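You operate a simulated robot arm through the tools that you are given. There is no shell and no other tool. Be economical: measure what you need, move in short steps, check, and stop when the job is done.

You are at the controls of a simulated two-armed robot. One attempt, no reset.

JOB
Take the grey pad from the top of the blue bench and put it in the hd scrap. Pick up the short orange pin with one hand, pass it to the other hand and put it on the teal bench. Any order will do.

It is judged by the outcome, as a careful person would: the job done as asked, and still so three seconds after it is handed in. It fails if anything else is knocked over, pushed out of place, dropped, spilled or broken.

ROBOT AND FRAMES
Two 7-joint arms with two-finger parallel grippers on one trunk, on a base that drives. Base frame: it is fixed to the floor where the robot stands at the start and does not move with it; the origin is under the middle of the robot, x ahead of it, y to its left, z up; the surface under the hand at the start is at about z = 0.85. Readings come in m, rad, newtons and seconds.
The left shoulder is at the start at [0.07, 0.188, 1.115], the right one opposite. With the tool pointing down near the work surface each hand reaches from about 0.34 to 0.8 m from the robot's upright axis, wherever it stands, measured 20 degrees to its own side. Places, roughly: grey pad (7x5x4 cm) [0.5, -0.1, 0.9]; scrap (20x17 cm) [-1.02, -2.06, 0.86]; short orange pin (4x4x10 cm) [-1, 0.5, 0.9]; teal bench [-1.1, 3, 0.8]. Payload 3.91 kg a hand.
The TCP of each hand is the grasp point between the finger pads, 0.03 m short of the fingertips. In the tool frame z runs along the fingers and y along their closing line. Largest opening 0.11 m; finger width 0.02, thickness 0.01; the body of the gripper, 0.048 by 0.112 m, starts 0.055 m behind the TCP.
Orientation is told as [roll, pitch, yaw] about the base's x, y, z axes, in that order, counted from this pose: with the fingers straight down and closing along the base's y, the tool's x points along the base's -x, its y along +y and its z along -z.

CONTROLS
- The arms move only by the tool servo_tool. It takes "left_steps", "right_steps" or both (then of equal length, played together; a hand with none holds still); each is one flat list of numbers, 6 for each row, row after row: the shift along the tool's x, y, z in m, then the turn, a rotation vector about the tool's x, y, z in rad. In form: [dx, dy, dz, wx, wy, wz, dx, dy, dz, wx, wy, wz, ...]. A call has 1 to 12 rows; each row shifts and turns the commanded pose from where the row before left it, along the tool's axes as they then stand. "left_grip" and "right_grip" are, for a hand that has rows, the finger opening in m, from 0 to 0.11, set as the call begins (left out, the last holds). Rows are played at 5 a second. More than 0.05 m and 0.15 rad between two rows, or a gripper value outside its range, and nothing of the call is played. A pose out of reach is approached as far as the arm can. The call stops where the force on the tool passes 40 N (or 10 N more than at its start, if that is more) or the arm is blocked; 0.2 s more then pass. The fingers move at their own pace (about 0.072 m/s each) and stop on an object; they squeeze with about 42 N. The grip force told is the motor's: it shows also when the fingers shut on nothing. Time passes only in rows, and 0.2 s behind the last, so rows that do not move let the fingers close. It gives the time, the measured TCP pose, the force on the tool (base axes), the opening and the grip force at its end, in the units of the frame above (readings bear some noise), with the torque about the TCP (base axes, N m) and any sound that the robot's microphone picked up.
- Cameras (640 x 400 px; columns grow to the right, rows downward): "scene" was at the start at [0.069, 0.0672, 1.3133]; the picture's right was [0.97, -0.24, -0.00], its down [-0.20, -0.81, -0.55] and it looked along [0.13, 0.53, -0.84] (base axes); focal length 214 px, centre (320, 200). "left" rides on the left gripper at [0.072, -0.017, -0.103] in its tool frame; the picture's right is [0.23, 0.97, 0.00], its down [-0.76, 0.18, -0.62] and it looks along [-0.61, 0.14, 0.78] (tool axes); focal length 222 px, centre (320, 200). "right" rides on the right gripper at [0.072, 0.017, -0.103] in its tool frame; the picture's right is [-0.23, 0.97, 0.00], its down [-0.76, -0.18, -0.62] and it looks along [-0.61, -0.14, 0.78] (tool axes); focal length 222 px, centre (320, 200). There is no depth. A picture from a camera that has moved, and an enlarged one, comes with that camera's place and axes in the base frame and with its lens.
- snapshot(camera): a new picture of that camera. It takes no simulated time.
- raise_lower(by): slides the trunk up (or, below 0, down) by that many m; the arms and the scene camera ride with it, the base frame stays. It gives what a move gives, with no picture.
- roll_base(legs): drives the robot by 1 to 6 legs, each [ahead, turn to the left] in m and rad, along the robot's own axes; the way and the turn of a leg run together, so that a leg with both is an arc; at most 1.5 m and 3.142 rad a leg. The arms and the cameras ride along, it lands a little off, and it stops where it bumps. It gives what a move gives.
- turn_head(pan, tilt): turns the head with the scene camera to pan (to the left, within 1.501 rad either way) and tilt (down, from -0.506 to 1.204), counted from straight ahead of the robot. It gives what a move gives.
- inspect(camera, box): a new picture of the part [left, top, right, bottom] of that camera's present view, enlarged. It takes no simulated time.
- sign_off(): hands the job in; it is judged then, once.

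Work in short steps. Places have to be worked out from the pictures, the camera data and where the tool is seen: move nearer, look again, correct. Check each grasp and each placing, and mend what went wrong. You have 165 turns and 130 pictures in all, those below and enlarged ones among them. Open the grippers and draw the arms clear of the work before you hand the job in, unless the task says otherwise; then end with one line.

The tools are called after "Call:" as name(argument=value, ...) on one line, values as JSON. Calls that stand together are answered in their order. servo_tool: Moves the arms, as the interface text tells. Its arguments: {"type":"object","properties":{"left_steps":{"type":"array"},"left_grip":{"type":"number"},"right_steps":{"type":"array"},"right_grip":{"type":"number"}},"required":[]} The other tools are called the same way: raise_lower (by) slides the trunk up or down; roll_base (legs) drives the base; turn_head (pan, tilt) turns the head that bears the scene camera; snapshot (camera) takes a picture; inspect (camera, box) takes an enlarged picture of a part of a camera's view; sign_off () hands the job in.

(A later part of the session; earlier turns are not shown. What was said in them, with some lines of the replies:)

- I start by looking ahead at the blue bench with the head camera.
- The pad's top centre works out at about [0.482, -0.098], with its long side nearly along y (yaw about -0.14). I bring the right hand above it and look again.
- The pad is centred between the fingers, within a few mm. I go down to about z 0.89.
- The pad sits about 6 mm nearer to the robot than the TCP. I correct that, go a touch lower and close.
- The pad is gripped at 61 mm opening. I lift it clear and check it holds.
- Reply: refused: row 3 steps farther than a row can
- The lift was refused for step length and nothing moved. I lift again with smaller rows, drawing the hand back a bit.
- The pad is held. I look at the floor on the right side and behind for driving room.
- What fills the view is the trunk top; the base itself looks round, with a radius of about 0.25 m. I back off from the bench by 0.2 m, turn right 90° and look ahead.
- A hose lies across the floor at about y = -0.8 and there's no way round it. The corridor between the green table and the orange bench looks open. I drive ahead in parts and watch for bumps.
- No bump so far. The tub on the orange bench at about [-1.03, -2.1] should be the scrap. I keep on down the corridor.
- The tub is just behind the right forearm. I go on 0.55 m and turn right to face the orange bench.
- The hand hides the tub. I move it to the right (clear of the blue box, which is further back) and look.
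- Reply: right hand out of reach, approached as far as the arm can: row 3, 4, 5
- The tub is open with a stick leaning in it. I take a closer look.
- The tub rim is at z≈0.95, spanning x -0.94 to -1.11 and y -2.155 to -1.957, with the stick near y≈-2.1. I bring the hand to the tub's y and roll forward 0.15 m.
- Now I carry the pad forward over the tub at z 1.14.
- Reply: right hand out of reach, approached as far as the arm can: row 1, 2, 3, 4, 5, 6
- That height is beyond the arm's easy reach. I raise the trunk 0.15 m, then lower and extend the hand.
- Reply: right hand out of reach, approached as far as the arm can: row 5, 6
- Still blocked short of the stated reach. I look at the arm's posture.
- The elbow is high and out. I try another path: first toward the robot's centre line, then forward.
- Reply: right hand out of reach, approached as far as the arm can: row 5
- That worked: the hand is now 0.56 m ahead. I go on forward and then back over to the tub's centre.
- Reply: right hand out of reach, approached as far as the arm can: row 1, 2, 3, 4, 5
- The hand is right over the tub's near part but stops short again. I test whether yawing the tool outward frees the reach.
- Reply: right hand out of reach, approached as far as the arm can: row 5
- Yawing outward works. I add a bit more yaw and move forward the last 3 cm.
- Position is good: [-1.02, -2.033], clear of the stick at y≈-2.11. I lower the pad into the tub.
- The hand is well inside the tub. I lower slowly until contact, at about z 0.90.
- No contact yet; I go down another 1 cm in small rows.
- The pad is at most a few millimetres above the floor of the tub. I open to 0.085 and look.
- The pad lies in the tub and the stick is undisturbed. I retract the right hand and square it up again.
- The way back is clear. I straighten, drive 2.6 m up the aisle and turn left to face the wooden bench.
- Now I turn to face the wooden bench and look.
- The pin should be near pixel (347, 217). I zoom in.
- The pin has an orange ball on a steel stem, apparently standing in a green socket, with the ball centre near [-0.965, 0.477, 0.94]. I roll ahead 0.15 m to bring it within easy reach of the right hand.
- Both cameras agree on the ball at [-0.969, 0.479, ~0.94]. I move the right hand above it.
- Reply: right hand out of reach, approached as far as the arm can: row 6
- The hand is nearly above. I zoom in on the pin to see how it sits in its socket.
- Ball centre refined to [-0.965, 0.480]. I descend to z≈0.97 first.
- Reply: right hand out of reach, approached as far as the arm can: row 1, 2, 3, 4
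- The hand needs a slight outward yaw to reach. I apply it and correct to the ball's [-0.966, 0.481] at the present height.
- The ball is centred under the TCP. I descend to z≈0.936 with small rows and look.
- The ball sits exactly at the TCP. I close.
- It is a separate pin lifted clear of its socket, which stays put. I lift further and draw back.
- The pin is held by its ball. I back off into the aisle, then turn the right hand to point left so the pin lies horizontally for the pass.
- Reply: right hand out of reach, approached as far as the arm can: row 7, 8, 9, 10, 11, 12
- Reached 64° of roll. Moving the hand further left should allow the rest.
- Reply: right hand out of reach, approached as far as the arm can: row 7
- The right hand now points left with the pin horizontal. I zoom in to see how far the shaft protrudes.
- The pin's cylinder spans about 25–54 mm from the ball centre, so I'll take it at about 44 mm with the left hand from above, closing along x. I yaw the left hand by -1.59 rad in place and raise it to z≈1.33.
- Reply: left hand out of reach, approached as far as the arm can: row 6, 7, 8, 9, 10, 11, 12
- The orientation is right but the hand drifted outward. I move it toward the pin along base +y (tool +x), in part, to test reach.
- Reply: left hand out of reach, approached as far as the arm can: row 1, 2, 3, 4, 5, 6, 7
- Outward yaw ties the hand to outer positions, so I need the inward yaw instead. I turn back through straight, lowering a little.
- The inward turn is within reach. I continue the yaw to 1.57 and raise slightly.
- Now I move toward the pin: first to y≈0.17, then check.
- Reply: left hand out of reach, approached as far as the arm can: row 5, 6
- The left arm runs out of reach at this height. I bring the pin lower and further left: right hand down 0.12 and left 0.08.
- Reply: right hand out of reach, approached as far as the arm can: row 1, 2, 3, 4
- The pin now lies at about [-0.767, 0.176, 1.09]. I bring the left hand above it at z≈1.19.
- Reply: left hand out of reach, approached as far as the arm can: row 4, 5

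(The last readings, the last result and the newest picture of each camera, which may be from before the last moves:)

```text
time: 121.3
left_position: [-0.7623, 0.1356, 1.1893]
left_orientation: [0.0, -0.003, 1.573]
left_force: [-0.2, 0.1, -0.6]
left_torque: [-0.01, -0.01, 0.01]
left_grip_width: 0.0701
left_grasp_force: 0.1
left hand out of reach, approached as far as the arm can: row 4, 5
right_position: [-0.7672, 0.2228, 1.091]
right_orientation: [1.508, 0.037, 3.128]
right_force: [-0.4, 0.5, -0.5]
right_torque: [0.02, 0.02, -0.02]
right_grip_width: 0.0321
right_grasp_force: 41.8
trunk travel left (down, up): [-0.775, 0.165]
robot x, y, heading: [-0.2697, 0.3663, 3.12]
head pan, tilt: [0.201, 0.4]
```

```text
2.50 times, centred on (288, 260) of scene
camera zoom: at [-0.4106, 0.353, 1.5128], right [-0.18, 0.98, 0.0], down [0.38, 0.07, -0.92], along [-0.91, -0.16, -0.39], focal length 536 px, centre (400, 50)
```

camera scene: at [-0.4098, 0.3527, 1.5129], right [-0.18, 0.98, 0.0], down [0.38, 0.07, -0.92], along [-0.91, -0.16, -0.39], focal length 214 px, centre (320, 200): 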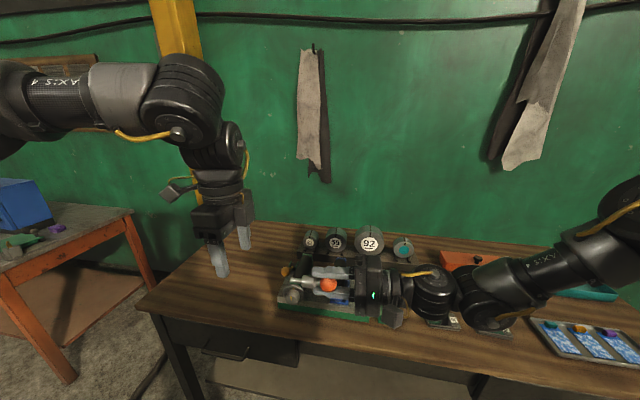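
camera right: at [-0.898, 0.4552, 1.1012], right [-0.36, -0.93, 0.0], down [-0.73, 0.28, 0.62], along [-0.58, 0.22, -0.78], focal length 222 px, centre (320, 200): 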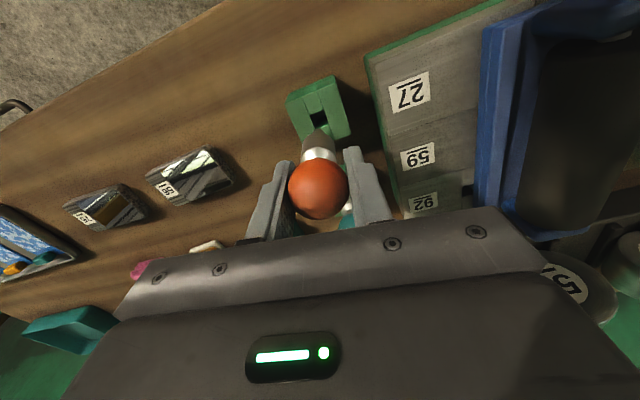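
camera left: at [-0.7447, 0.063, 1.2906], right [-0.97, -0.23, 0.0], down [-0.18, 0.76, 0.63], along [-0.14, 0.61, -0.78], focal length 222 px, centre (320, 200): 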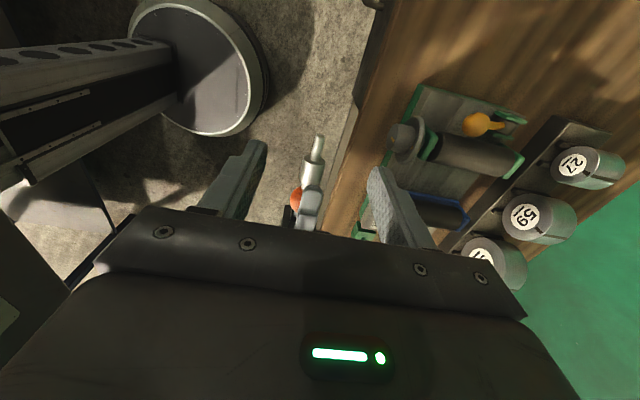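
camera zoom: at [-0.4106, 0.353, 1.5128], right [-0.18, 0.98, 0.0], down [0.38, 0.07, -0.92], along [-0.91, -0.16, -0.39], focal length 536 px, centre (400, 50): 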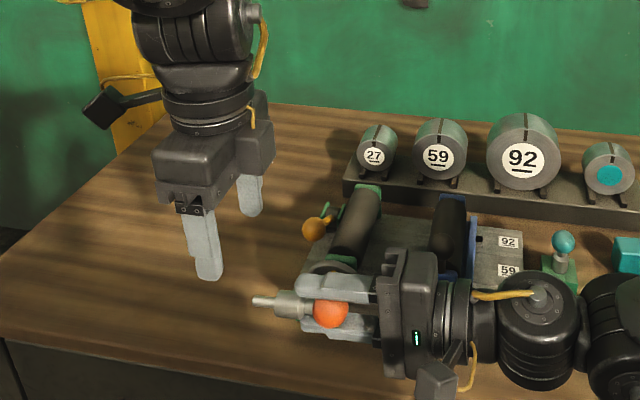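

The left hand lacks about 4 cm toward the pin, so I bring the pin the rest of the way with the right hand.

Call:
servo_tool(right_steps=[0, 0, 0.015, 0, 0, 0, 0, 0, 0.015, 0, 0, 0, 0, 0, 0.013, 0, 0, 0, 0, 0, 0, 0, 0, 0])

Call:
snapshot(camera="left")

```text
time: 122.3
left_position: [-0.7604, 0.1359, 1.1888]
left_orientation: [0.001, -0.003, 1.573]
left_force: [0.0, -0.3, 0.2]
left_torque: [-0.02, 0.02, 0.01]
left_grip_width: 0.0704
left_grasp_force: 0.1
right_position: [-0.7675, 0.1778, 1.0891]
right_orientation: [1.507, 0.035, 3.128]
right_force: [-0.1, 1.2, -0.9]
right_torque: [0.02, 0.01, 0.0]
right_grip_width: 0.0322
right_grasp_force: 42.0
trunk travel left (down, up): [-0.775, 0.165]
robot x, y, heading: [-0.267, 0.3665, 3.123]
head pan, tilt: [0.201, 0.4]
```

```text
72 pictures are left
camera left: at [-0.7436, 0.0626, 1.2911], right [-0.97, -0.23, 0.0], down [-0.18, 0.76, 0.63], along [-0.14, 0.61, -0.78], focal length 222 px, centre (320, 200)
```

left: 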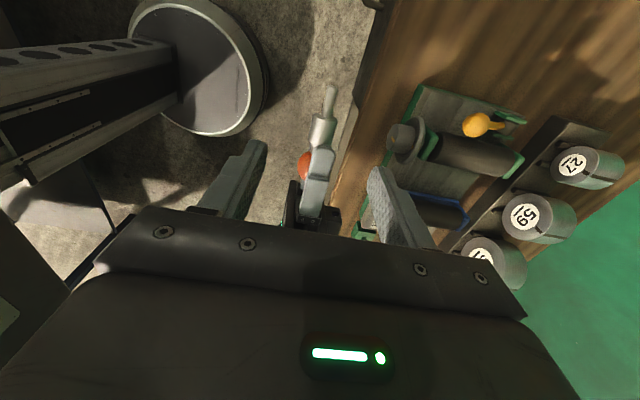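

The pin's cylinder is centred between the left fingers. I descend around it to z≈1.10.

Call:
servo_tool(left_steps=[0, 0.002, 0.03, 0, 0, 0, 0, 0, 0.03, 0, 0, 0, 0, 0, 0.02, 0, 0, 0, 0, 0, 0.009, 0, 0, 0, 0, 0, 0, 0, 0, 0])

Call:
snapshot(camera="left")

Call:
inspect(camera="scene", box=[180, 200, 372, 320])

```text
time: 123.5
left_position: [-0.761, 0.1356, 1.1017]
left_orientation: [-0.001, 0.001, 1.572]
left_force: [0.7, -0.1, -0.8]
left_torque: [-0.02, -0.01, 0.0]
left_grip_width: 0.0699
left_grasp_force: 0.1
right_position: [-0.7683, 0.1778, 1.089]
right_orientation: [1.509, 0.037, 3.127]
right_force: [1.3, 0.0, 0.1]
right_torque: [0.02, -0.04, 0.0]
right_grip_width: 0.0322
right_grasp_force: 42.4
trunk travel left (down, up): [-0.775, 0.165]
robot x, y, heading: [-0.2693, 0.3704, 3.119]
head pan, tilt: [0.201, 0.4]
```

```text
71 pictures are left
camera left: at [-0.7447, 0.063, 1.2038], right [-0.97, -0.23, 0.0], down [-0.18, 0.76, 0.62], along [-0.14, 0.61, -0.78], focal length 222 px, centre (320, 200)
```

left: 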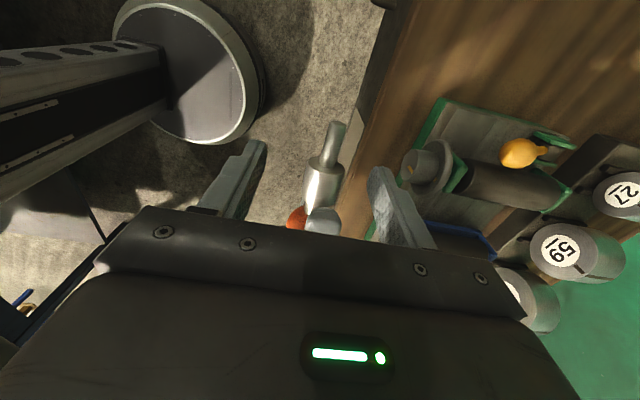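

```text
3.33 times, centred on (276, 260) of scene
camera zoom: at [-0.409, 0.3526, 1.513], right [-0.18, 0.98, 0.0], down [0.38, 0.07, -0.92], along [-0.91, -0.16, -0.39], focal length 715 px, centre (467, 0)
```

zoom: 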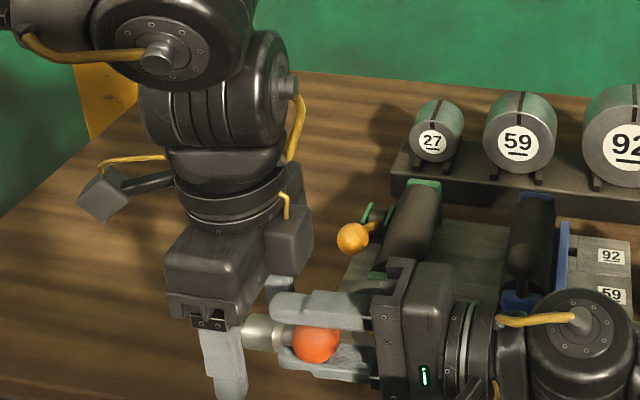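

The left fingers straddle the cylinder exactly. I close the left hand on it.

Call:
servo_tool(left_steps=[0, 0, 0, 0, 0, 0, 0, 0, 0, 0, 0, 0, 0, 0, 0, 0, 0, 0, 0, 0, 0, 0, 0, 0], left_grip=0.005)

Call:
snapshot(camera="left")

```text
time: 124.5
left_position: [-0.7628, 0.1353, 1.1022]
left_orientation: [0.001, 0.0, 1.574]
left_force: [-17.6, -7.0, -4.4]
left_torque: [-0.17, 0.19, -0.15]
left_grip_width: 0.0225
left_grasp_force: 42.5
right_position: [-0.7655, 0.1781, 1.0891]
right_orientation: [1.508, 0.037, 3.133]
right_force: [16.1, 7.4, 3.4]
right_torque: [-0.08, 0.03, 0.87]
right_grip_width: 0.0324
right_grasp_force: 41.7
trunk travel left (down, up): [-0.775, 0.165]
robot x, y, heading: [-0.2711, 0.3705, 3.124]
head pan, tilt: [0.201, 0.4]
```

```text
69 pictures are left
camera left: at [-0.7453, 0.0625, 1.204], right [-0.97, -0.23, 0.0], down [-0.18, 0.76, 0.62], along [-0.14, 0.61, -0.78], focal length 222 px, centre (320, 200)
```

left: 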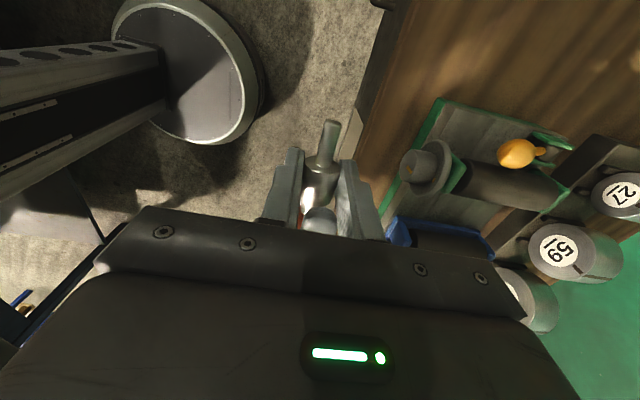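

The left hand has the pin (22 mm). I open the right hand only to 0.055 and withdraw it to the right.

Call:
servo_tool(right_steps=[0, 0, 0, 0, 0, 0, 0, 0, 0, 0, 0, 0, 0, 0, 0, 0, 0, 0], right_grip=0.055)

Call:
servo_tool(right_steps=[0, 0, -0.02, 0, 0, 0, 0, 0, -0.03, 0, 0, 0, 0, 0, -0.04, 0, 0, 0, 0, 0, -0.04, 0, 0, 0, 0, 0, 0, 0, 0, 0])

Call:
inspect(camera="scene", box=[180, 200, 372, 320])

```text
time: 125.3
left_position: [-0.763, 0.1352, 1.1028]
left_orientation: [0.001, 0.0, 1.575]
left_force: [-21.4, -12.9, 17.8]
left_torque: [0.36, 0.09, 0.36]
left_grip_width: 0.0225
left_grasp_force: 42.6
right_position: [-0.7671, 0.177, 1.0887]
right_orientation: [1.505, 0.036, 3.131]
right_force: [22.2, 13.0, -18.3]
right_torque: [0.19, 0.32, 0.6]
right_grip_width: 0.045
right_grasp_force: 0.0
trunk travel left (down, up): [-0.775, 0.165]
robot x, y, heading: [-0.2719, 0.3713, 3.12]
head pan, tilt: [0.201, 0.4]
```

```text
time: 126.5
left_position: [-0.7622, 0.1342, 1.1014]
left_orientation: [0.0, -0.001, 1.572]
left_force: [-0.1, 0.2, 0.6]
left_torque: [-0.03, -0.03, -0.03]
left_grip_width: 0.0221
left_grasp_force: 42.2
right_position: [-0.7869, 0.2973, 1.1084]
right_orientation: [1.506, 0.038, 3.132]
right_force: [-0.4, -0.2, -0.2]
right_torque: [0.01, -0.02, 0.01]
right_grip_width: 0.0549
right_grasp_force: 0.1
right hand out of reach, approached as far as the arm can: row 3, 4
trunk travel left (down, up): [-0.775, 0.165]
robot x, y, heading: [-0.2649, 0.3685, 3.118]
head pan, tilt: [0.201, 0.4]
```

```text
3.33 times, centred on (276, 260) of scene
camera zoom: at [-0.4091, 0.3512, 1.513], right [-0.18, 0.98, 0.0], down [0.38, 0.07, -0.92], along [-0.91, -0.16, -0.39], focal length 715 px, centre (467, 0)
```

zoom: 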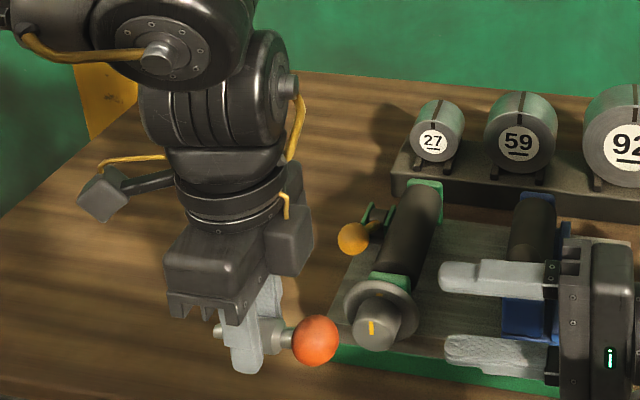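

The pass worked: the left hand holds the pin alone. I bring the right hand back to pointing down.

Call:
servo_tool(right_steps=[0, 0, 0, 0.137, 0, 0, 0, 0, 0, 0.137, 0, 0, 0, 0, 0, 0.137, 0, 0, 0, 0, 0, 0.137, 0, 0, 0, 0, 0, 0.137, 0, 0, 0, 0, 0, 0.137, 0, 0, 0, 0, 0, 0.137, 0, 0, 0, 0, 0, 0.137, 0, 0, 0, 0, 0, 0.137, 0, 0, 0, 0, 0, 0.137, 0, 0, 0, 0, 0, 0.137, 0, 0])

Call:
turn_head(pan=0, tilt=0.6)

Call:
snapshot(camera="scene")

```text
time: 128.9
left_position: [-0.7615, 0.134, 1.1003]
left_orientation: [0.0, -0.002, 1.573]
left_force: [0.9, -0.2, -0.6]
left_torque: [-0.01, -0.02, 0.04]
left_grip_width: 0.0223
left_grasp_force: 42.1
right_position: [-0.7907, 0.2969, 1.1104]
right_orientation: [0.006, 0.038, 3.118]
right_force: [0.3, -0.7, 0.3]
right_torque: [-0.03, 0.03, 0.03]
right_grip_width: 0.055
right_grasp_force: 0.1
trunk travel left (down, up): [-0.775, 0.165]
robot x, y, heading: [-0.2689, 0.3705, 3.118]
head pan, tilt: [0.201, 0.4]
```

```text
time: 129.6
left_position: [-0.762, 0.1361, 1.1019]
left_orientation: [0.001, 0.0, 1.573]
left_force: [-0.3, -0.3, 0.0]
left_torque: [0.0, -0.01, -0.02]
left_grip_width: 0.0221
left_grasp_force: 41.5
right_position: [-0.7906, 0.299, 1.1075]
right_orientation: [0.006, 0.036, 3.12]
right_force: [-0.2, 0.7, 0.5]
right_torque: [-0.04, -0.02, 0.0]
right_grip_width: 0.0551
right_grasp_force: 0.1
trunk travel left (down, up): [-0.775, 0.165]
robot x, y, heading: [-0.2694, 0.3678, 3.123]
head pan, tilt: [0.0, 0.6]
```

```text
67 pictures are left
camera scene: at [-0.4067, 0.3711, 1.4948], right [0.02, 1.0, 0.0], down [0.56, -0.01, -0.83], along [-0.83, 0.02, -0.56], focal length 214 px, centre (320, 200)
```

scene: 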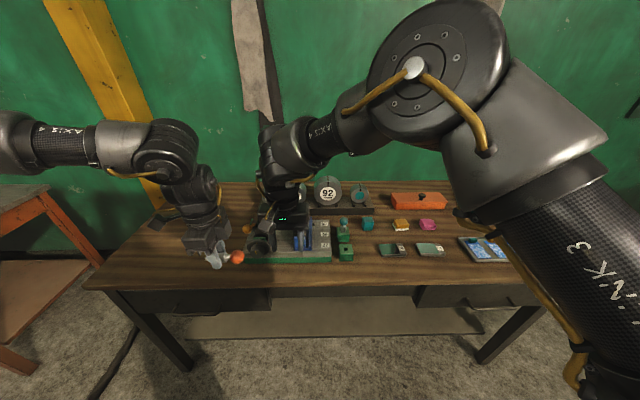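

I draw both hands back toward the body for driving.

Call:
servo_tool(right_steps=[0.03, -0.03, -0.005, 0, 0.036, 0, 0.03, -0.03, -0.005, 0, 0, 0, 0.03, -0.03, -0.005, 0, 0, 0, 0.02, -0.02, 0, 0, 0, 0], left_steps=[0, -0.02, -0.01, 0, 0, 0, 0, -0.02, -0.01, 0, 0, 0, 0, -0.02, -0.01, 0, 0, 0, 0, -0.02, 0, 0, 0, 0])

Call:
roll_base(legs=[[0, -1.551]])

Call:
turn_head(pan=0.3, tilt=0.35)

Call:
snapshot(camera="scene")

```text
time: 130.6
left_position: [-0.6779, 0.1377, 1.132]
left_orientation: [0.001, 0.002, 1.574]
left_force: [1.1, -0.5, -1.2]
left_torque: [0.02, 0.06, -0.02]
left_grip_width: 0.0221
left_grasp_force: 41.9
right_position: [-0.6762, 0.4052, 1.1296]
right_orientation: [0.001, 0.069, 3.129]
right_force: [-0.3, -0.1, 0.2]
right_torque: [-0.02, 0.01, -0.02]
right_grip_width: 0.0549
right_grasp_force: 0.0
trunk travel left (down, up): [-0.775, 0.165]
robot x, y, heading: [-0.2696, 0.3692, 3.12]
head pan, tilt: [0.0, 0.6]
```

```text
time: 134.8
left_position: [-0.5133, 0.7755, 1.1316]
left_orientation: [0.0, 0.0, 0.025]
left_force: [-0.9, 0.2, -1.3]
left_torque: [-0.02, 0.0, 0.0]
left_grip_width: 0.0221
left_grasp_force: 42.2
right_position: [-0.245, 0.7788, 1.1291]
right_orientation: [0.0, 0.073, 1.58]
right_force: [-0.7, 0.6, 0.6]
right_torque: [0.02, 0.0, 0.0]
right_grip_width: 0.0549
right_grasp_force: 0.0
trunk travel left (down, up): [-0.775, 0.165]
robot x, y, heading: [-0.2664, 0.3716, 1.576]
head pan, tilt: [0.0, 0.6]
```

```text
time: 135.6
left_position: [-0.5114, 0.7745, 1.1322]
left_orientation: [0.0, 0.0, 0.023]
left_force: [-0.4, -0.3, -0.6]
left_torque: [-0.04, 0.03, -0.01]
left_grip_width: 0.0221
left_grasp_force: 41.9
right_position: [-0.2448, 0.7786, 1.1288]
right_orientation: [0.0, 0.072, 1.58]
right_force: [-0.5, -0.1, 0.6]
right_torque: [0.01, -0.01, -0.03]
right_grip_width: 0.0551
right_grasp_force: 0.0
trunk travel left (down, up): [-0.775, 0.165]
robot x, y, heading: [-0.2675, 0.372, 1.569]
head pan, tilt: [0.3, 0.351]
```

```text
66 pictures are left
camera scene: at [-0.2955, 0.5075, 1.5174], right [0.96, 0.3, 0.0], down [0.1, -0.33, -0.94], along [-0.28, 0.9, -0.34], focal length 214 px, centre (320, 200)
```

scene: 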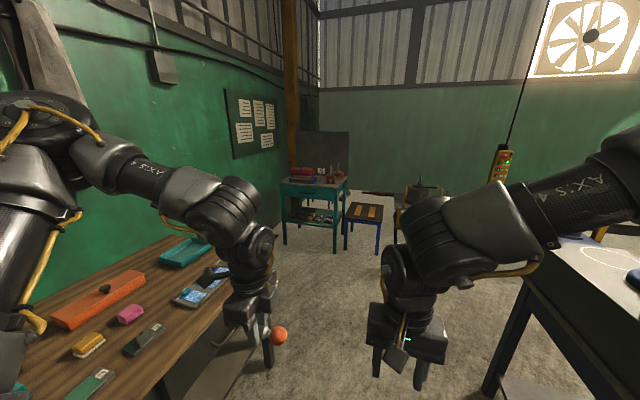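

The way ahead is clear and the teal bench is visible. I drive 1.1 m forward and look again.

Call:
roll_base(legs=[[1.1, 0]])

Call:
turn_head(pan=0.5, tilt=0.5)

Call:
snapshot(camera="scene")

```text
time: 141.1
left_position: [-0.5085, 1.8539, 1.1312]
left_orientation: [0.002, -0.001, 0.018]
left_force: [0.4, 0.1, -0.1]
left_torque: [-0.04, 0.01, -0.01]
left_grip_width: 0.0222
left_grasp_force: 42.1
right_position: [-0.2416, 1.8544, 1.1295]
right_orientation: [0.0, 0.072, 1.573]
right_force: [-0.2, 0.4, -0.8]
right_torque: [-0.01, 0.02, -0.01]
right_grip_width: 0.0548
right_grasp_force: 0.1
trunk travel left (down, up): [-0.775, 0.165]
robot x, y, heading: [-0.268, 1.4464, 1.563]
head pan, tilt: [0.3, 0.351]
```

```text
time: 141.8
left_position: [-0.5087, 1.8539, 1.1308]
left_orientation: [0.0, 0.001, 0.021]
left_force: [0.8, -0.5, -0.4]
left_torque: [0.02, 0.06, -0.02]
left_grip_width: 0.022
left_grasp_force: 41.8
right_position: [-0.2395, 1.8558, 1.1291]
right_orientation: [-0.001, 0.072, 1.575]
right_force: [-0.1, 0.2, 0.3]
right_torque: [-0.02, -0.05, 0.03]
right_grip_width: 0.0551
right_grasp_force: 0.0
trunk travel left (down, up): [-0.775, 0.165]
robot x, y, heading: [-0.2687, 1.4458, 1.567]
head pan, tilt: [0.499, 0.499]
```

```text
65 pictures are left
camera scene: at [-0.3097, 1.5767, 1.5038], right [0.88, 0.47, 0.0], down [0.23, -0.42, -0.88], along [-0.42, 0.77, -0.48], focal length 214 px, centre (320, 200)
```

scene: 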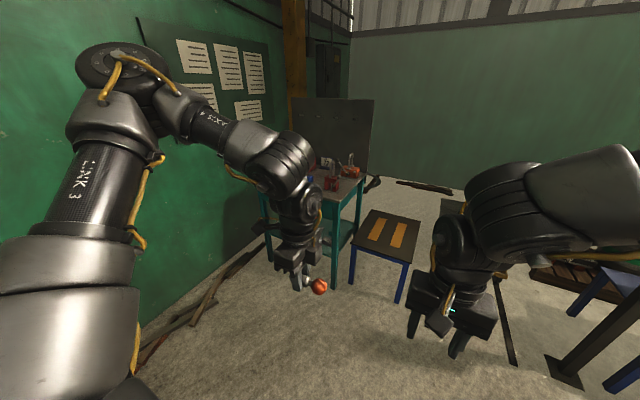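

I turn left toward the bench front to see its top unobstructed before approaching.

Call:
roll_base(legs=[[0, 0.6], [0.5, 0]])

Call:
turn_head(pan=-0.2, tilt=0.55)

Call:
snapshot(camera="scene")

```text
time: 146.4
left_position: [-0.9839, 2.052, 1.1325]
left_orientation: [0.001, 0.0, 0.631]
left_force: [0.2, 0.4, -1.6]
left_torque: [0.01, 0.03, 0.02]
left_grip_width: 0.0222
left_grasp_force: 42.3
right_position: [-0.7671, 2.2069, 1.1293]
right_orientation: [0.001, 0.068, 2.187]
right_force: [0.9, 0.7, 0.0]
right_torque: [0.0, -0.03, -0.02]
right_grip_width: 0.0551
right_grasp_force: 0.1
trunk travel left (down, up): [-0.775, 0.165]
robot x, y, heading: [-0.552, 1.8585, 2.182]
head pan, tilt: [0.499, 0.499]
```

```text
time: 147.5
left_position: [-0.984, 2.0521, 1.1315]
left_orientation: [0.0, -0.002, 0.632]
left_force: [0.1, 0.3, -0.3]
left_torque: [-0.01, 0.04, 0.02]
left_grip_width: 0.0223
left_grasp_force: 41.4
right_position: [-0.7662, 2.2072, 1.1307]
right_orientation: [0.001, 0.071, 2.188]
right_force: [-0.1, 0.6, 0.1]
right_torque: [0.0, 0.04, 0.0]
right_grip_width: 0.055
right_grasp_force: 0.1
trunk travel left (down, up): [-0.775, 0.165]
robot x, y, heading: [-0.5539, 1.8564, 2.177]
head pan, tilt: [-0.201, 0.55]
```

```text
64 pictures are left
camera scene: at [-0.617, 1.9796, 1.4993], right [0.92, 0.4, 0.0], down [0.21, -0.48, -0.85], along [-0.34, 0.78, -0.52], focal length 214 px, centre (320, 200)
```

scene: 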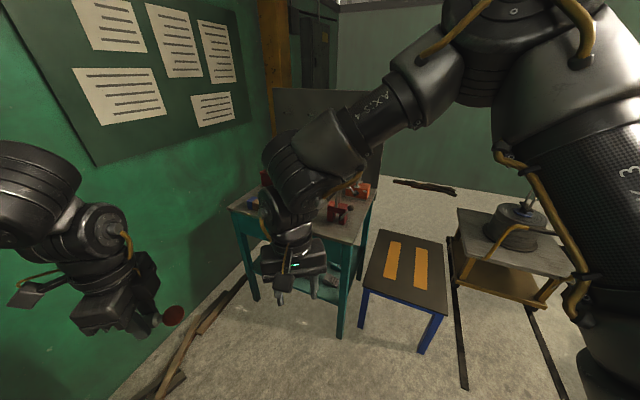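

The bench top spans x -1.54 to -0.79, with its front edge at y≈2.73. I drive to about (-0.92, 2.2) and face it.

Call:
roll_base(legs=[[0, 0.16], [0.5, 0], [0, -0.77]])

Call:
turn_head(pan=0.0, tilt=0.6)

Call:
snapshot(camera="scene")

```text
time: 153.1
left_position: [-1.1482, 2.6227, 1.1322]
left_orientation: [-0.001, 0.001, 0.031]
left_force: [-0.8, 0.0, -1.2]
left_torque: [0.03, 0.0, 0.0]
left_grip_width: 0.0221
left_grasp_force: 42.0
right_position: [-0.8812, 2.6272, 1.13]
right_orientation: [0.0, 0.07, 1.587]
right_force: [-0.1, 0.5, 0.2]
right_torque: [0.01, 0.02, 0.0]
right_grip_width: 0.0551
right_grasp_force: 0.0
trunk travel left (down, up): [-0.775, 0.165]
robot x, y, heading: [-0.9054, 2.2174, 1.58]
head pan, tilt: [-0.201, 0.55]
```

```text
time: 153.9
left_position: [-1.148, 2.6209, 1.1324]
left_orientation: [0.0, -0.001, 0.03]
left_force: [0.2, 0.4, -0.7]
left_torque: [-0.03, 0.03, 0.01]
left_grip_width: 0.0224
left_grasp_force: 41.9
right_position: [-0.8809, 2.6273, 1.1295]
right_orientation: [0.0, 0.072, 1.587]
right_force: [-0.7, 0.2, 0.5]
right_torque: [0.03, -0.01, -0.01]
right_grip_width: 0.0551
right_grasp_force: 0.2
trunk travel left (down, up): [-0.775, 0.165]
robot x, y, heading: [-0.9027, 2.2199, 1.58]
head pan, tilt: [0.0, 0.6]
```

```text
63 pictures are left
camera scene: at [-0.9029, 2.3559, 1.4947], right [1.0, 0.01, 0.0], down [0.0, -0.56, -0.83], along [-0.01, 0.82, -0.56], focal length 214 px, centre (320, 200)
```

scene: 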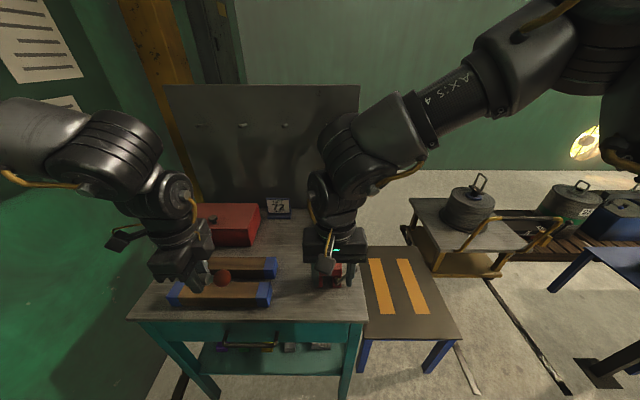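

I look lower and zoom at the bench top to choose a free spot.

Call:
servo_tool(right_steps=[0.03, -0.04, 0, 0, 0, 0, 0, -0.045, 0, 0, 0, 0, 0, -0.045, 0, 0, 0, 0, 0, -0.04, 0, 0, 0, 0])

Call:
turn_head(pan=0.3, tilt=0.75)

Call:
snapshot(camera="scene")

```text
time: 154.9
left_position: [-1.1452, 2.6217, 1.1333]
left_orientation: [0.001, 0.004, 0.029]
left_force: [0.2, -0.2, 0.0]
left_torque: [0.0, 0.04, 0.01]
left_grip_width: 0.0222
left_grasp_force: 42.0
right_position: [-0.7084, 2.6005, 1.132]
right_orientation: [0.001, 0.072, 1.587]
right_force: [1.6, 0.4, 0.0]
right_torque: [0.03, 0.03, -0.03]
right_grip_width: 0.0549
right_grasp_force: 0.1
trunk travel left (down, up): [-0.775, 0.165]
robot x, y, heading: [-0.9039, 2.2192, 1.581]
head pan, tilt: [0.0, 0.6]
```

```text
time: 155.7
left_position: [-1.1491, 2.6226, 1.1313]
left_orientation: [0.0, 0.0, 0.029]
left_force: [0.6, 0.4, -1.2]
left_torque: [0.01, 0.0, -0.02]
left_grip_width: 0.0221
left_grasp_force: 42.0
right_position: [-0.7127, 2.6011, 1.1338]
right_orientation: [0.0, 0.071, 1.587]
right_force: [0.4, -0.1, 0.2]
right_torque: [-0.04, -0.02, 0.02]
right_grip_width: 0.0551
right_grasp_force: 0.1
trunk travel left (down, up): [-0.775, 0.165]
robot x, y, heading: [-0.9037, 2.2152, 1.576]
head pan, tilt: [0.3, 0.75]
```

```text
62 pictures are left
camera scene: at [-0.9281, 2.3465, 1.4819], right [0.95, 0.3, 0.0], down [0.21, -0.65, -0.73], along [-0.22, 0.7, -0.68], focal length 214 px, centre (320, 200)
```

scene: 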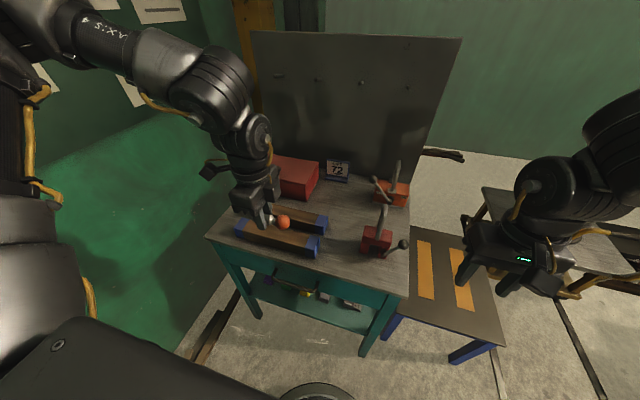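

I zoom in on the bench top.

Call:
inspect(camera="scene", box=[200, 140, 440, 310])

```text
2.35 times, centred on (320, 225) of scene
camera zoom: at [-0.9281, 2.3465, 1.4819], right [0.95, 0.3, 0.0], down [0.21, -0.65, -0.73], along [-0.22, 0.7, -0.68], focal length 505 px, centre (320, 141)
```

zoom: 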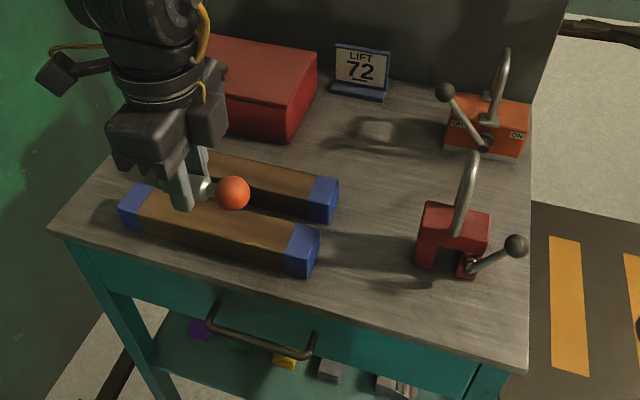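

The free area is between the bars and the clamps, around [-1.04, 2.98]. I roll forward 0.15 m and turn right 0.2 rad so this spot falls well in the left hand's range.

Call:
roll_base(legs=[[0.15, 0], [0, -0.2]])

Call:
turn_head(pan=0.4, tilt=0.8)

Call:
snapshot(camera="scene")

Call:
snapshot(camera="left")

```text
time: 157.8
left_position: [-1.0646, 2.8152, 1.1313]
left_orientation: [0.0, 0.0, -0.167]
left_force: [-0.1, 0.7, -0.6]
left_torque: [-0.01, 0.04, -0.02]
left_grip_width: 0.0216
left_grasp_force: 42.3
right_position: [-0.6425, 2.7072, 1.1332]
right_orientation: [0.0, 0.074, 1.388]
right_force: [-0.1, 0.3, -0.4]
right_torque: [0.01, 0.03, -0.02]
right_grip_width: 0.0548
right_grasp_force: 0.0
trunk travel left (down, up): [-0.775, 0.165]
robot x, y, heading: [-0.9078, 2.3672, 1.377]
head pan, tilt: [0.3, 0.75]
```

```text
time: 158.5
left_position: [-1.0654, 2.8132, 1.1314]
left_orientation: [0.0, -0.001, -0.167]
left_force: [-0.6, 0.7, -0.8]
left_torque: [0.0, 0.03, 0.0]
left_grip_width: 0.022
left_grasp_force: 42.1
right_position: [-0.64, 2.7058, 1.1335]
right_orientation: [0.001, 0.072, 1.387]
right_force: [0.6, -0.4, -0.6]
right_torque: [0.0, 0.0, -0.01]
right_grip_width: 0.0553
right_grasp_force: 0.0
trunk travel left (down, up): [-0.775, 0.165]
robot x, y, heading: [-0.9029, 2.3702, 1.377]
head pan, tilt: [0.4, 0.799]
```

```text
60 pictures are left
camera scene: at [-0.9097, 2.4962, 1.4778], right [0.98, 0.21, 0.0], down [0.15, -0.7, -0.7], along [-0.14, 0.68, -0.72], focal length 214 px, centre (320, 200)
```

scene: 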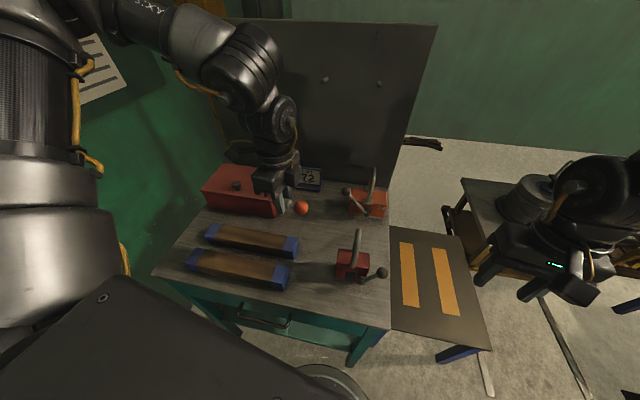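

```text
59 pictures are left
camera left: at [-1.1388, 2.8084, 1.2339], right [-0.06, 1.0, 0.0], down [0.78, 0.05, 0.62], along [0.62, 0.04, -0.78], focal length 222 px, centre (320, 200)
```

left: 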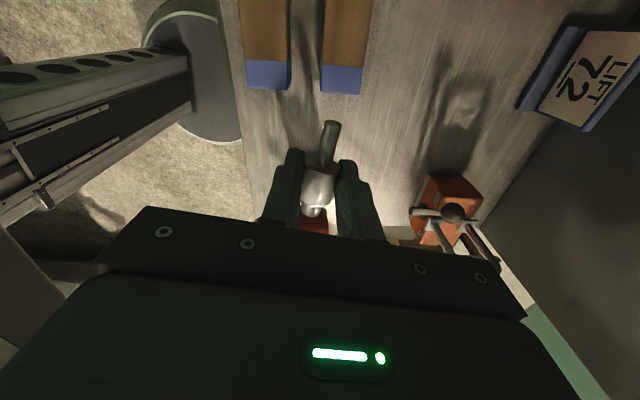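

The left camera shows the gap clearly: the orange clamp's knob is at about [-0.93, 3.02, 0.99] and the bars end at y≈2.9. I move the pin over [-1.05, 2.965].

Call:
servo_tool(left_steps=[0.003, 0.038, 0, 0, 0, 0, 0.003, 0.038, 0, 0, 0, 0, 0.003, 0.038, 0, 0, 0, 0, 0.003, 0.037, 0, 0, 0, 0, 0, 0, 0, 0, 0, 0])

Call:
snapshot(camera="left")

Call:
inspect(camera="scene", box=[160, 130, 420, 310])

```text
time: 159.7
left_position: [-1.0695, 2.9506, 1.1281]
left_orientation: [0.001, -0.002, -0.168]
left_force: [0.3, -0.7, 0.4]
left_torque: [-0.01, -0.03, 0.0]
left_grip_width: 0.0223
left_grasp_force: 41.4
left hand out of reach, approached as far as the arm can: row 4
right_position: [-0.6405, 2.7046, 1.1328]
right_orientation: [0.0, 0.071, 1.388]
right_force: [-0.2, -0.1, -0.2]
right_torque: [0.01, -0.01, -0.02]
right_grip_width: 0.0551
right_grasp_force: 0.0
trunk travel left (down, up): [-0.775, 0.165]
robot x, y, heading: [-0.9028, 2.3698, 1.379]
head pan, tilt: [0.4, 0.799]
```

```text
58 pictures are left
camera left: at [-1.1435, 2.947, 1.2303], right [-0.06, 1.0, 0.0], down [0.78, 0.05, 0.63], along [0.62, 0.04, -0.78], focal length 222 px, centre (320, 200)
```

left: 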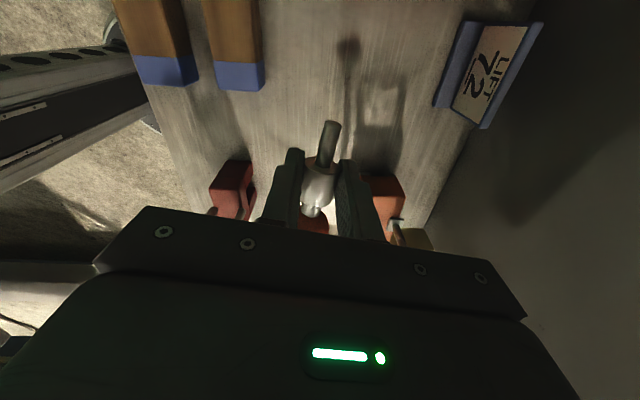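

```text
2.22 times, centred on (290, 220) of scene
camera zoom: at [-0.9101, 2.4951, 1.4779], right [0.98, 0.21, 0.0], down [0.15, -0.7, -0.7], along [-0.14, 0.68, -0.72], focal length 477 px, centre (387, 156)
```

zoom: 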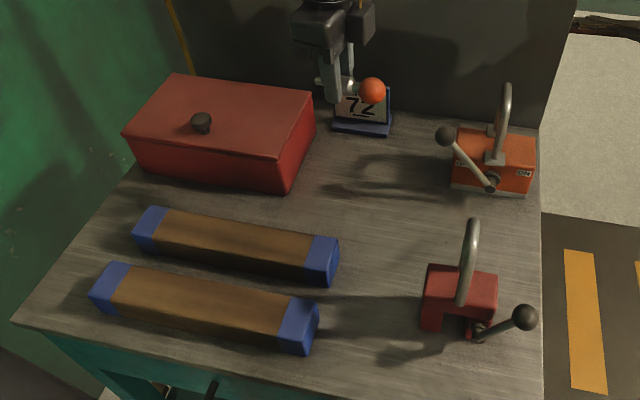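

The spot below the hand, [-1.07, 2.95], is clear on all sides. I descend to z≈0.90.

Call:
servo_tool(left_steps=[0, 0, 0.038, 0, 0, 0, 0, 0, 0.038, 0, 0, 0, 0, 0, 0.038, 0, 0, 0, 0, 0, 0.038, 0, 0, 0, 0, 0, 0.038, 0, 0, 0, 0, 0, 0.035, 0, 0, 0, 0, 0, 0, 0, 0, 0])

Call:
snapshot(camera="left")

Call:
inspect(camera="scene", box=[160, 130, 420, 310])

```text
time: 161.3
left_position: [-1.1276, 2.9204, 0.9475]
left_orientation: [0.001, -0.002, -0.166]
left_force: [0.3, 0.0, -1.0]
left_torque: [0.01, 0.03, -0.03]
left_grip_width: 0.0222
left_grasp_force: 41.7
left hand out of reach, approached as far as the arm can: row 2, 3, 4, 5, 6
right_position: [-0.6425, 2.7056, 1.1337]
right_orientation: [0.0, 0.071, 1.388]
right_force: [-0.7, 0.5, 0.4]
right_torque: [-0.02, 0.0, 0.0]
right_grip_width: 0.0549
right_grasp_force: 0.0
trunk travel left (down, up): [-0.775, 0.165]
robot x, y, heading: [-0.9078, 2.3674, 1.38]
head pan, tilt: [0.4, 0.799]
```

```text
56 pictures are left
camera left: at [-1.2014, 2.9146, 1.0491], right [-0.06, 1.0, 0.0], down [0.78, 0.05, 0.63], along [0.62, 0.04, -0.78], focal length 222 px, centre (320, 200)
```

left: 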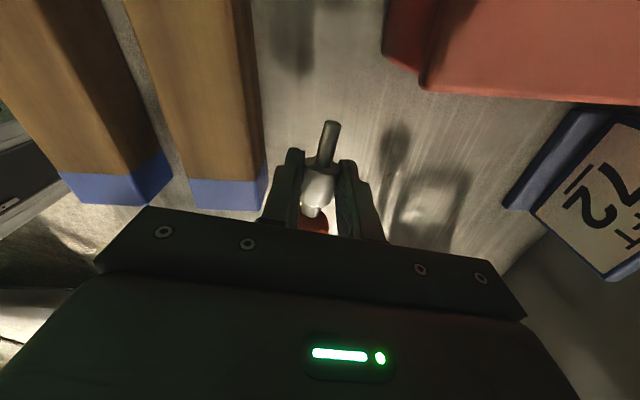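

```text
2.22 times, centred on (290, 220) of scene
camera zoom: at [-0.9103, 2.4961, 1.4778], right [0.98, 0.21, 0.0], down [0.15, -0.7, -0.7], along [-0.14, 0.68, -0.72], focal length 477 px, centre (387, 156)
```

zoom: 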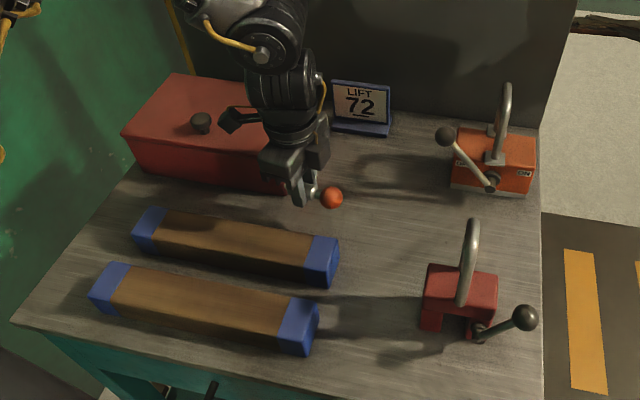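

The arm is forced sideways when reaching low with a raised trunk. I go back up to the good spot and will lower the trunk instead.

Call:
servo_tool(left_steps=[0, 0, -0.04, 0, 0, 0, 0, 0, -0.04, 0, 0, 0, -0.02, 0.01, -0.04, 0, 0, 0, -0.02, 0.01, -0.035, 0, 0, 0, -0.022, 0.01, 0, 0, 0, 0, 0, 0, 0, 0, 0, 0])

Call:
raise_lower(by=-0.12)

Call:
turn_head(pan=-0.5, tilt=0.8)

Call:
snapshot(camera="scene")

```text
time: 162.7
left_position: [-1.0629, 2.9376, 1.1028]
left_orientation: [0.0, -0.001, -0.167]
left_force: [-0.2, 0.3, -1.0]
left_torque: [-0.02, -0.04, 0.0]
left_grip_width: 0.022
left_grasp_force: 42.3
right_position: [-0.6426, 2.7055, 1.1343]
right_orientation: [-0.001, 0.072, 1.386]
right_force: [-0.3, -1.1, 0.1]
right_torque: [-0.02, 0.02, -0.03]
right_grip_width: 0.0552
right_grasp_force: 0.2
trunk travel left (down, up): [-0.775, 0.165]
robot x, y, heading: [-0.9073, 2.3699, 1.381]
head pan, tilt: [0.4, 0.799]
```

```text
time: 164.2
left_position: [-1.0636, 2.9385, 0.9817]
left_orientation: [0.0, 0.001, -0.168]
left_force: [-0.5, -0.6, -0.8]
left_torque: [0.0, 0.02, 0.02]
left_grip_width: 0.0222
left_grasp_force: 42.3
right_position: [-0.6417, 2.7058, 1.014]
right_orientation: [-0.001, 0.071, 1.387]
right_force: [0.1, 0.3, -0.5]
right_torque: [0.0, 0.04, 0.0]
right_grip_width: 0.0547
right_grasp_force: 0.0
trunk travel left (down, up): [-0.655, 0.285]
robot x, y, heading: [-0.9072, 2.3678, 1.383]
head pan, tilt: [0.4, 0.799]
```

```text
time: 165.4
left_position: [-1.0638, 2.9391, 0.9828]
left_orientation: [0.0, -0.001, -0.167]
left_force: [-0.3, -0.7, -1.1]
left_torque: [0.0, 0.02, 0.0]
left_grip_width: 0.0223
left_grasp_force: 41.9
right_position: [-0.6425, 2.7061, 1.0138]
right_orientation: [0.0, 0.072, 1.388]
right_force: [-0.5, -0.5, 0.5]
right_torque: [0.0, -0.01, 0.02]
right_grip_width: 0.0549
right_grasp_force: 0.1
trunk travel left (down, up): [-0.655, 0.285]
robot x, y, heading: [-0.9021, 2.3701, 1.381]
head pan, tilt: [-0.499, 0.799]
```

```text
54 pictures are left
camera scene: at [-0.8425, 2.4792, 1.3579], right [0.77, -0.64, 0.0], down [-0.46, -0.55, -0.7], along [0.44, 0.54, -0.72], focal length 214 px, centre (320, 200)
```

scene: 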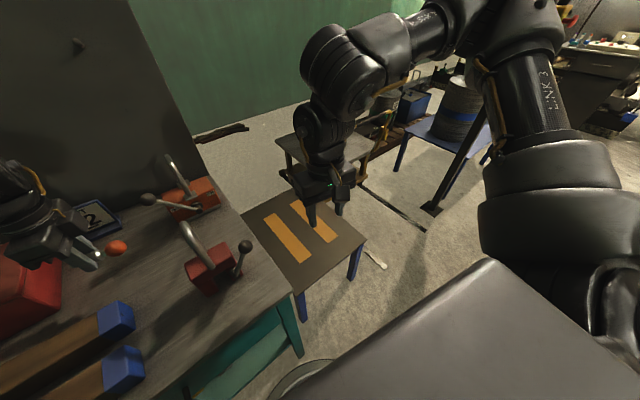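

The right hand is well clear above the stool. I lower the trunk another 0.11 m.

Call:
raise_lower(by=-0.11)

Call:
turn_head(pan=0.4, tilt=0.8)

Call:
snapshot(camera="scene")

Call:
snapshot(camera="left")

```text
time: 166.7
left_position: [-1.0631, 2.9399, 0.8797]
left_orientation: [0.01, -0.002, -0.167]
left_force: [-0.3, -12.4, 14.3]
left_torque: [-0.7, 0.12, 0.06]
left_grip_width: 0.0223
left_grasp_force: 41.6
right_position: [-0.6416, 2.7053, 0.9045]
right_orientation: [0.0, 0.07, 1.389]
right_force: [0.4, -0.5, -0.3]
right_torque: [-0.02, 0.0, -0.01]
right_grip_width: 0.055
right_grasp_force: 0.1
trunk travel left (down, up): [-0.546, 0.394]
robot x, y, heading: [-0.9039, 2.3703, 1.379]
head pan, tilt: [-0.499, 0.799]
stopped: the force on the tool passed its limit at 45 N (the readings are from after the stop); the commanded pose is now the measured one
```

```text
time: 167.9
left_position: [-1.0627, 2.938, 0.8798]
left_orientation: [0.016, -0.001, -0.164]
left_force: [-2.2, -10.4, 19.0]
left_torque: [-0.67, 0.13, -0.02]
left_grip_width: 0.0223
left_grasp_force: 41.9
right_position: [-0.6423, 2.7023, 0.9055]
right_orientation: [0.002, 0.069, 1.389]
right_force: [0.7, -1.5, -0.7]
right_torque: [-0.02, -0.01, 0.01]
right_grip_width: 0.0552
right_grasp_force: 0.0
trunk travel left (down, up): [-0.546, 0.394]
robot x, y, heading: [-0.904, 2.3667, 1.377]
head pan, tilt: [0.4, 0.799]
```

```text
53 pictures are left
camera scene: at [-0.9101, 2.4923, 1.2496], right [0.98, 0.21, 0.0], down [0.15, -0.7, -0.7], along [-0.14, 0.68, -0.71], focal length 214 px, centre (320, 200)
```

scene: 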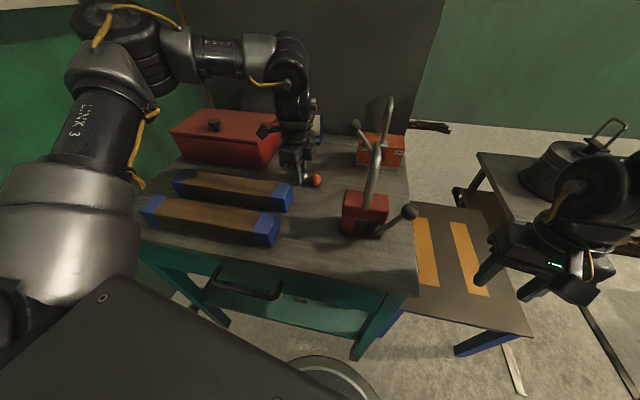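

```text
52 pictures are left
camera left: at [-1.1374, 2.9323, 0.9822], right [-0.06, 1.0, 0.01], down [0.78, 0.04, 0.63], along [0.62, 0.05, -0.78], focal length 222 px, centre (320, 200)
```

left: 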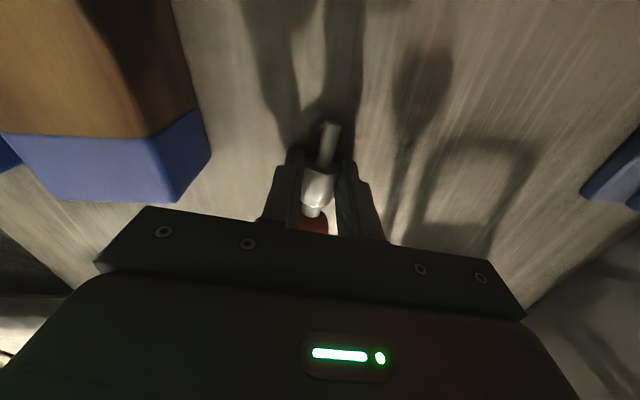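

Contact with the bench top at TCP z≈0.88, so the surface is at 0.85 and ball and fingertips touch it together. I ease off 3 mm, then open the left hand.

Call:
servo_tool(left_steps=[0, 0, -0.003, 0, 0, 0, 0, 0, 0, 0, 0, 0])

```text
time: 168.5
left_position: [-1.0637, 2.9431, 0.881]
left_orientation: [0.011, 0.0, -0.165]
left_force: [0.6, -0.4, -0.6]
left_torque: [-0.01, 0.01, -0.02]
left_grip_width: 0.0222
left_grasp_force: 41.9
right_position: [-0.6419, 2.7064, 0.9035]
right_orientation: [0.0, 0.071, 1.39]
right_force: [-0.2, 0.6, 0.3]
right_torque: [0.02, 0.0, 0.04]
right_grip_width: 0.055
right_grasp_force: 0.1
trunk travel left (down, up): [-0.546, 0.394]
robot x, y, heading: [-0.9062, 2.3671, 1.376]
head pan, tilt: [0.4, 0.799]
```

The load is off, with the pin within a millimetre or two of the surface. I open the left hand.

Call:
servo_tool(left_steps=[0, 0, 0, 0, 0, 0, 0, 0, 0, 0, 0, 0, 0, 0, 0, 0, 0, 0, 0, 0, 0, 0, 0, 0], left_grip=0.06)

Call:
snapshot(camera="left")

Call:
inspect(camera="scene", box=[240, 110, 420, 230])

```text
time: 169.5
left_position: [-1.0634, 2.941, 0.8807]
left_orientation: [0.011, -0.003, -0.166]
left_force: [0.2, -0.8, 1.3]
left_torque: [0.0, -0.01, 0.01]
left_grip_width: 0.0601
left_grasp_force: 0.0
right_position: [-0.6425, 2.7071, 0.9034]
right_orientation: [-0.001, 0.071, 1.387]
right_force: [-0.3, 0.4, -0.1]
right_torque: [-0.01, 0.01, 0.0]
right_grip_width: 0.0549
right_grasp_force: 0.1
trunk travel left (down, up): [-0.546, 0.394]
robot x, y, heading: [-0.9056, 2.3718, 1.376]
head pan, tilt: [0.4, 0.799]
```

```text
51 pictures are left
camera left: at [-1.1377, 2.9349, 0.9833], right [-0.06, 1.0, 0.01], down [0.78, 0.04, 0.63], along [0.62, 0.05, -0.78], focal length 222 px, centre (320, 200)
```

left: 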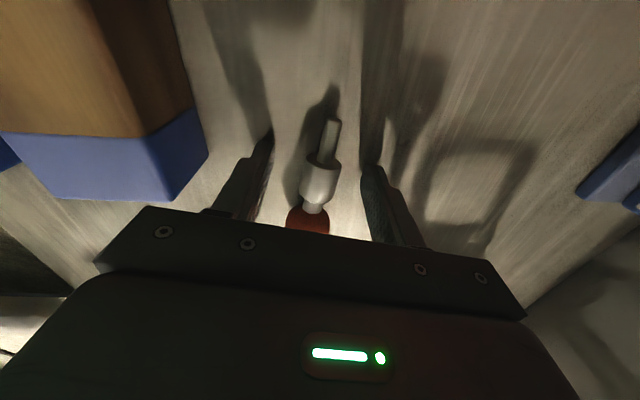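

```text
3.33 times, centred on (330, 170) of scene
camera zoom: at [-0.9105, 2.4959, 1.2492], right [0.98, 0.21, 0.0], down [0.15, -0.7, -0.7], along [-0.14, 0.68, -0.72], focal length 715 px, centre (287, 300)
```

zoom: 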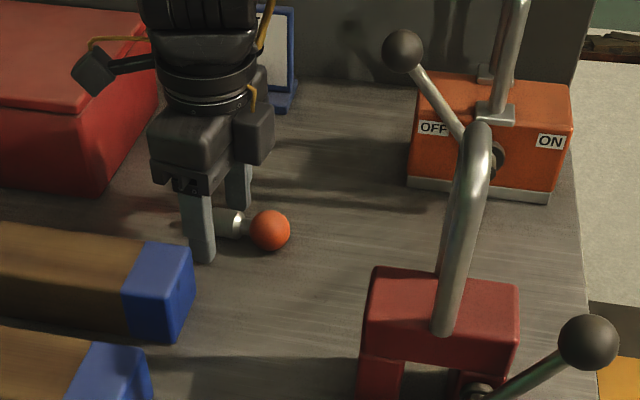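

The pin rests on the bench between the open fingers. I raise the trunk to lift the hand straight off it.

Call:
raise_lower(by=0.2)

Call:
snapshot(camera="left")

Call:
snapshot(camera="scene")

```text
time: 171.7
left_position: [-1.0632, 2.9429, 1.0809]
left_orientation: [0.012, 0.002, -0.166]
left_force: [0.4, 0.7, 0.2]
left_torque: [0.0, -0.05, -0.01]
left_grip_width: 0.06
left_grasp_force: 0.1
right_position: [-0.6424, 2.7059, 1.1046]
right_orientation: [0.0, 0.071, 1.387]
right_force: [0.2, -0.2, -0.1]
right_torque: [0.01, -0.01, 0.0]
right_grip_width: 0.055
right_grasp_force: 0.0
trunk travel left (down, up): [-0.746, 0.194]
robot x, y, heading: [-0.904, 2.3692, 1.386]
head pan, tilt: [0.4, 0.799]
```

```text
49 pictures are left
camera left: at [-1.1376, 2.9351, 1.1831], right [-0.06, 1.0, 0.01], down [0.78, 0.04, 0.63], along [0.62, 0.05, -0.78], focal length 222 px, centre (320, 200)
```

left: 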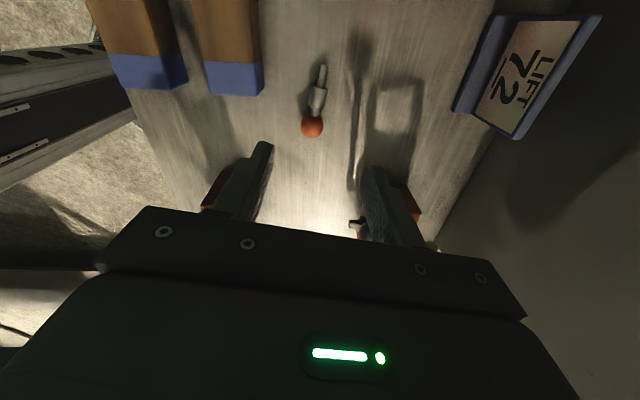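

```text
48 pictures are left
camera scene: at [-0.9105, 2.4961, 1.4491], right [0.98, 0.21, 0.0], down [0.15, -0.7, -0.7], along [-0.14, 0.68, -0.72], focal length 214 px, centre (320, 200)
```

scene: 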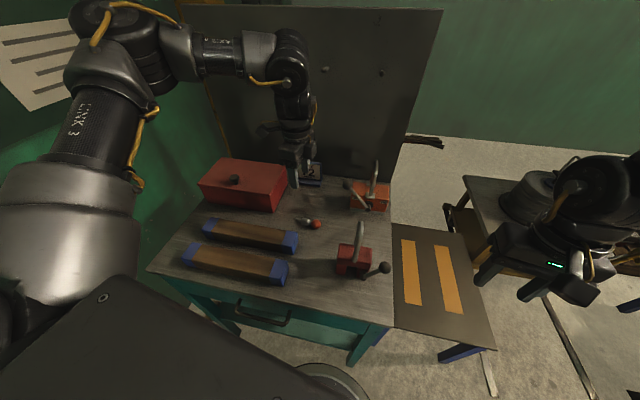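

The pin lies still on the bench with nothing else disturbed. I back away so both arms are clear, and check once more.

Call:
roll_base(legs=[[-0.4, 0]])

Call:
inspect(camera="scene", box=[180, 80, 460, 260])

```text
time: 174.2
left_position: [-1.1439, 2.5421, 1.0813]
left_orientation: [0.012, -0.001, -0.153]
left_force: [-0.2, 0.7, 0.4]
left_torque: [0.01, 0.0, -0.01]
left_grip_width: 0.0601
left_grasp_force: 0.1
right_position: [-0.7207, 2.3118, 1.1031]
right_orientation: [-0.001, 0.074, 1.399]
right_force: [0.3, 0.1, 0.3]
right_torque: [0.03, 0.03, 0.0]
right_grip_width: 0.055
right_grasp_force: 0.0
trunk travel left (down, up): [-0.746, 0.194]
robot x, y, heading: [-0.9808, 1.9698, 1.392]
head pan, tilt: [0.4, 0.799]
```

```text
2.22 times, centred on (320, 170) of scene
camera zoom: at [-0.9863, 2.0985, 1.449], right [0.98, 0.22, 0.0], down [0.16, -0.7, -0.7], along [-0.15, 0.68, -0.72], focal length 477 px, centre (320, 267)
```

zoom: 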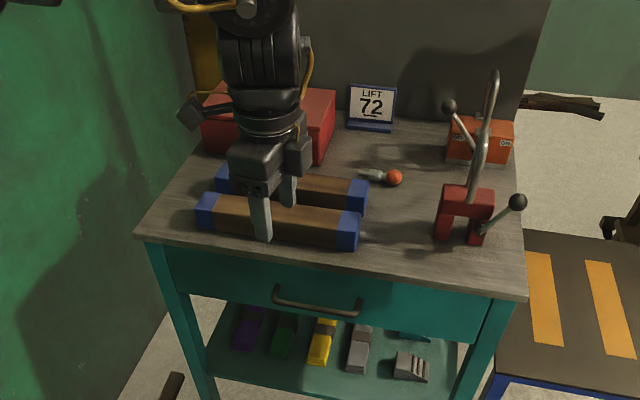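

Both items are where they should be, the grippers are open and the arms are clear, so I hand in.

Call:
sign_off()

```text
The job is handed in.
```

The grey pad is in the scrap tub on the orange bench. The short orange pin went from the right hand to the left and now lies on the teal bench, with nothing else seen disturbed.
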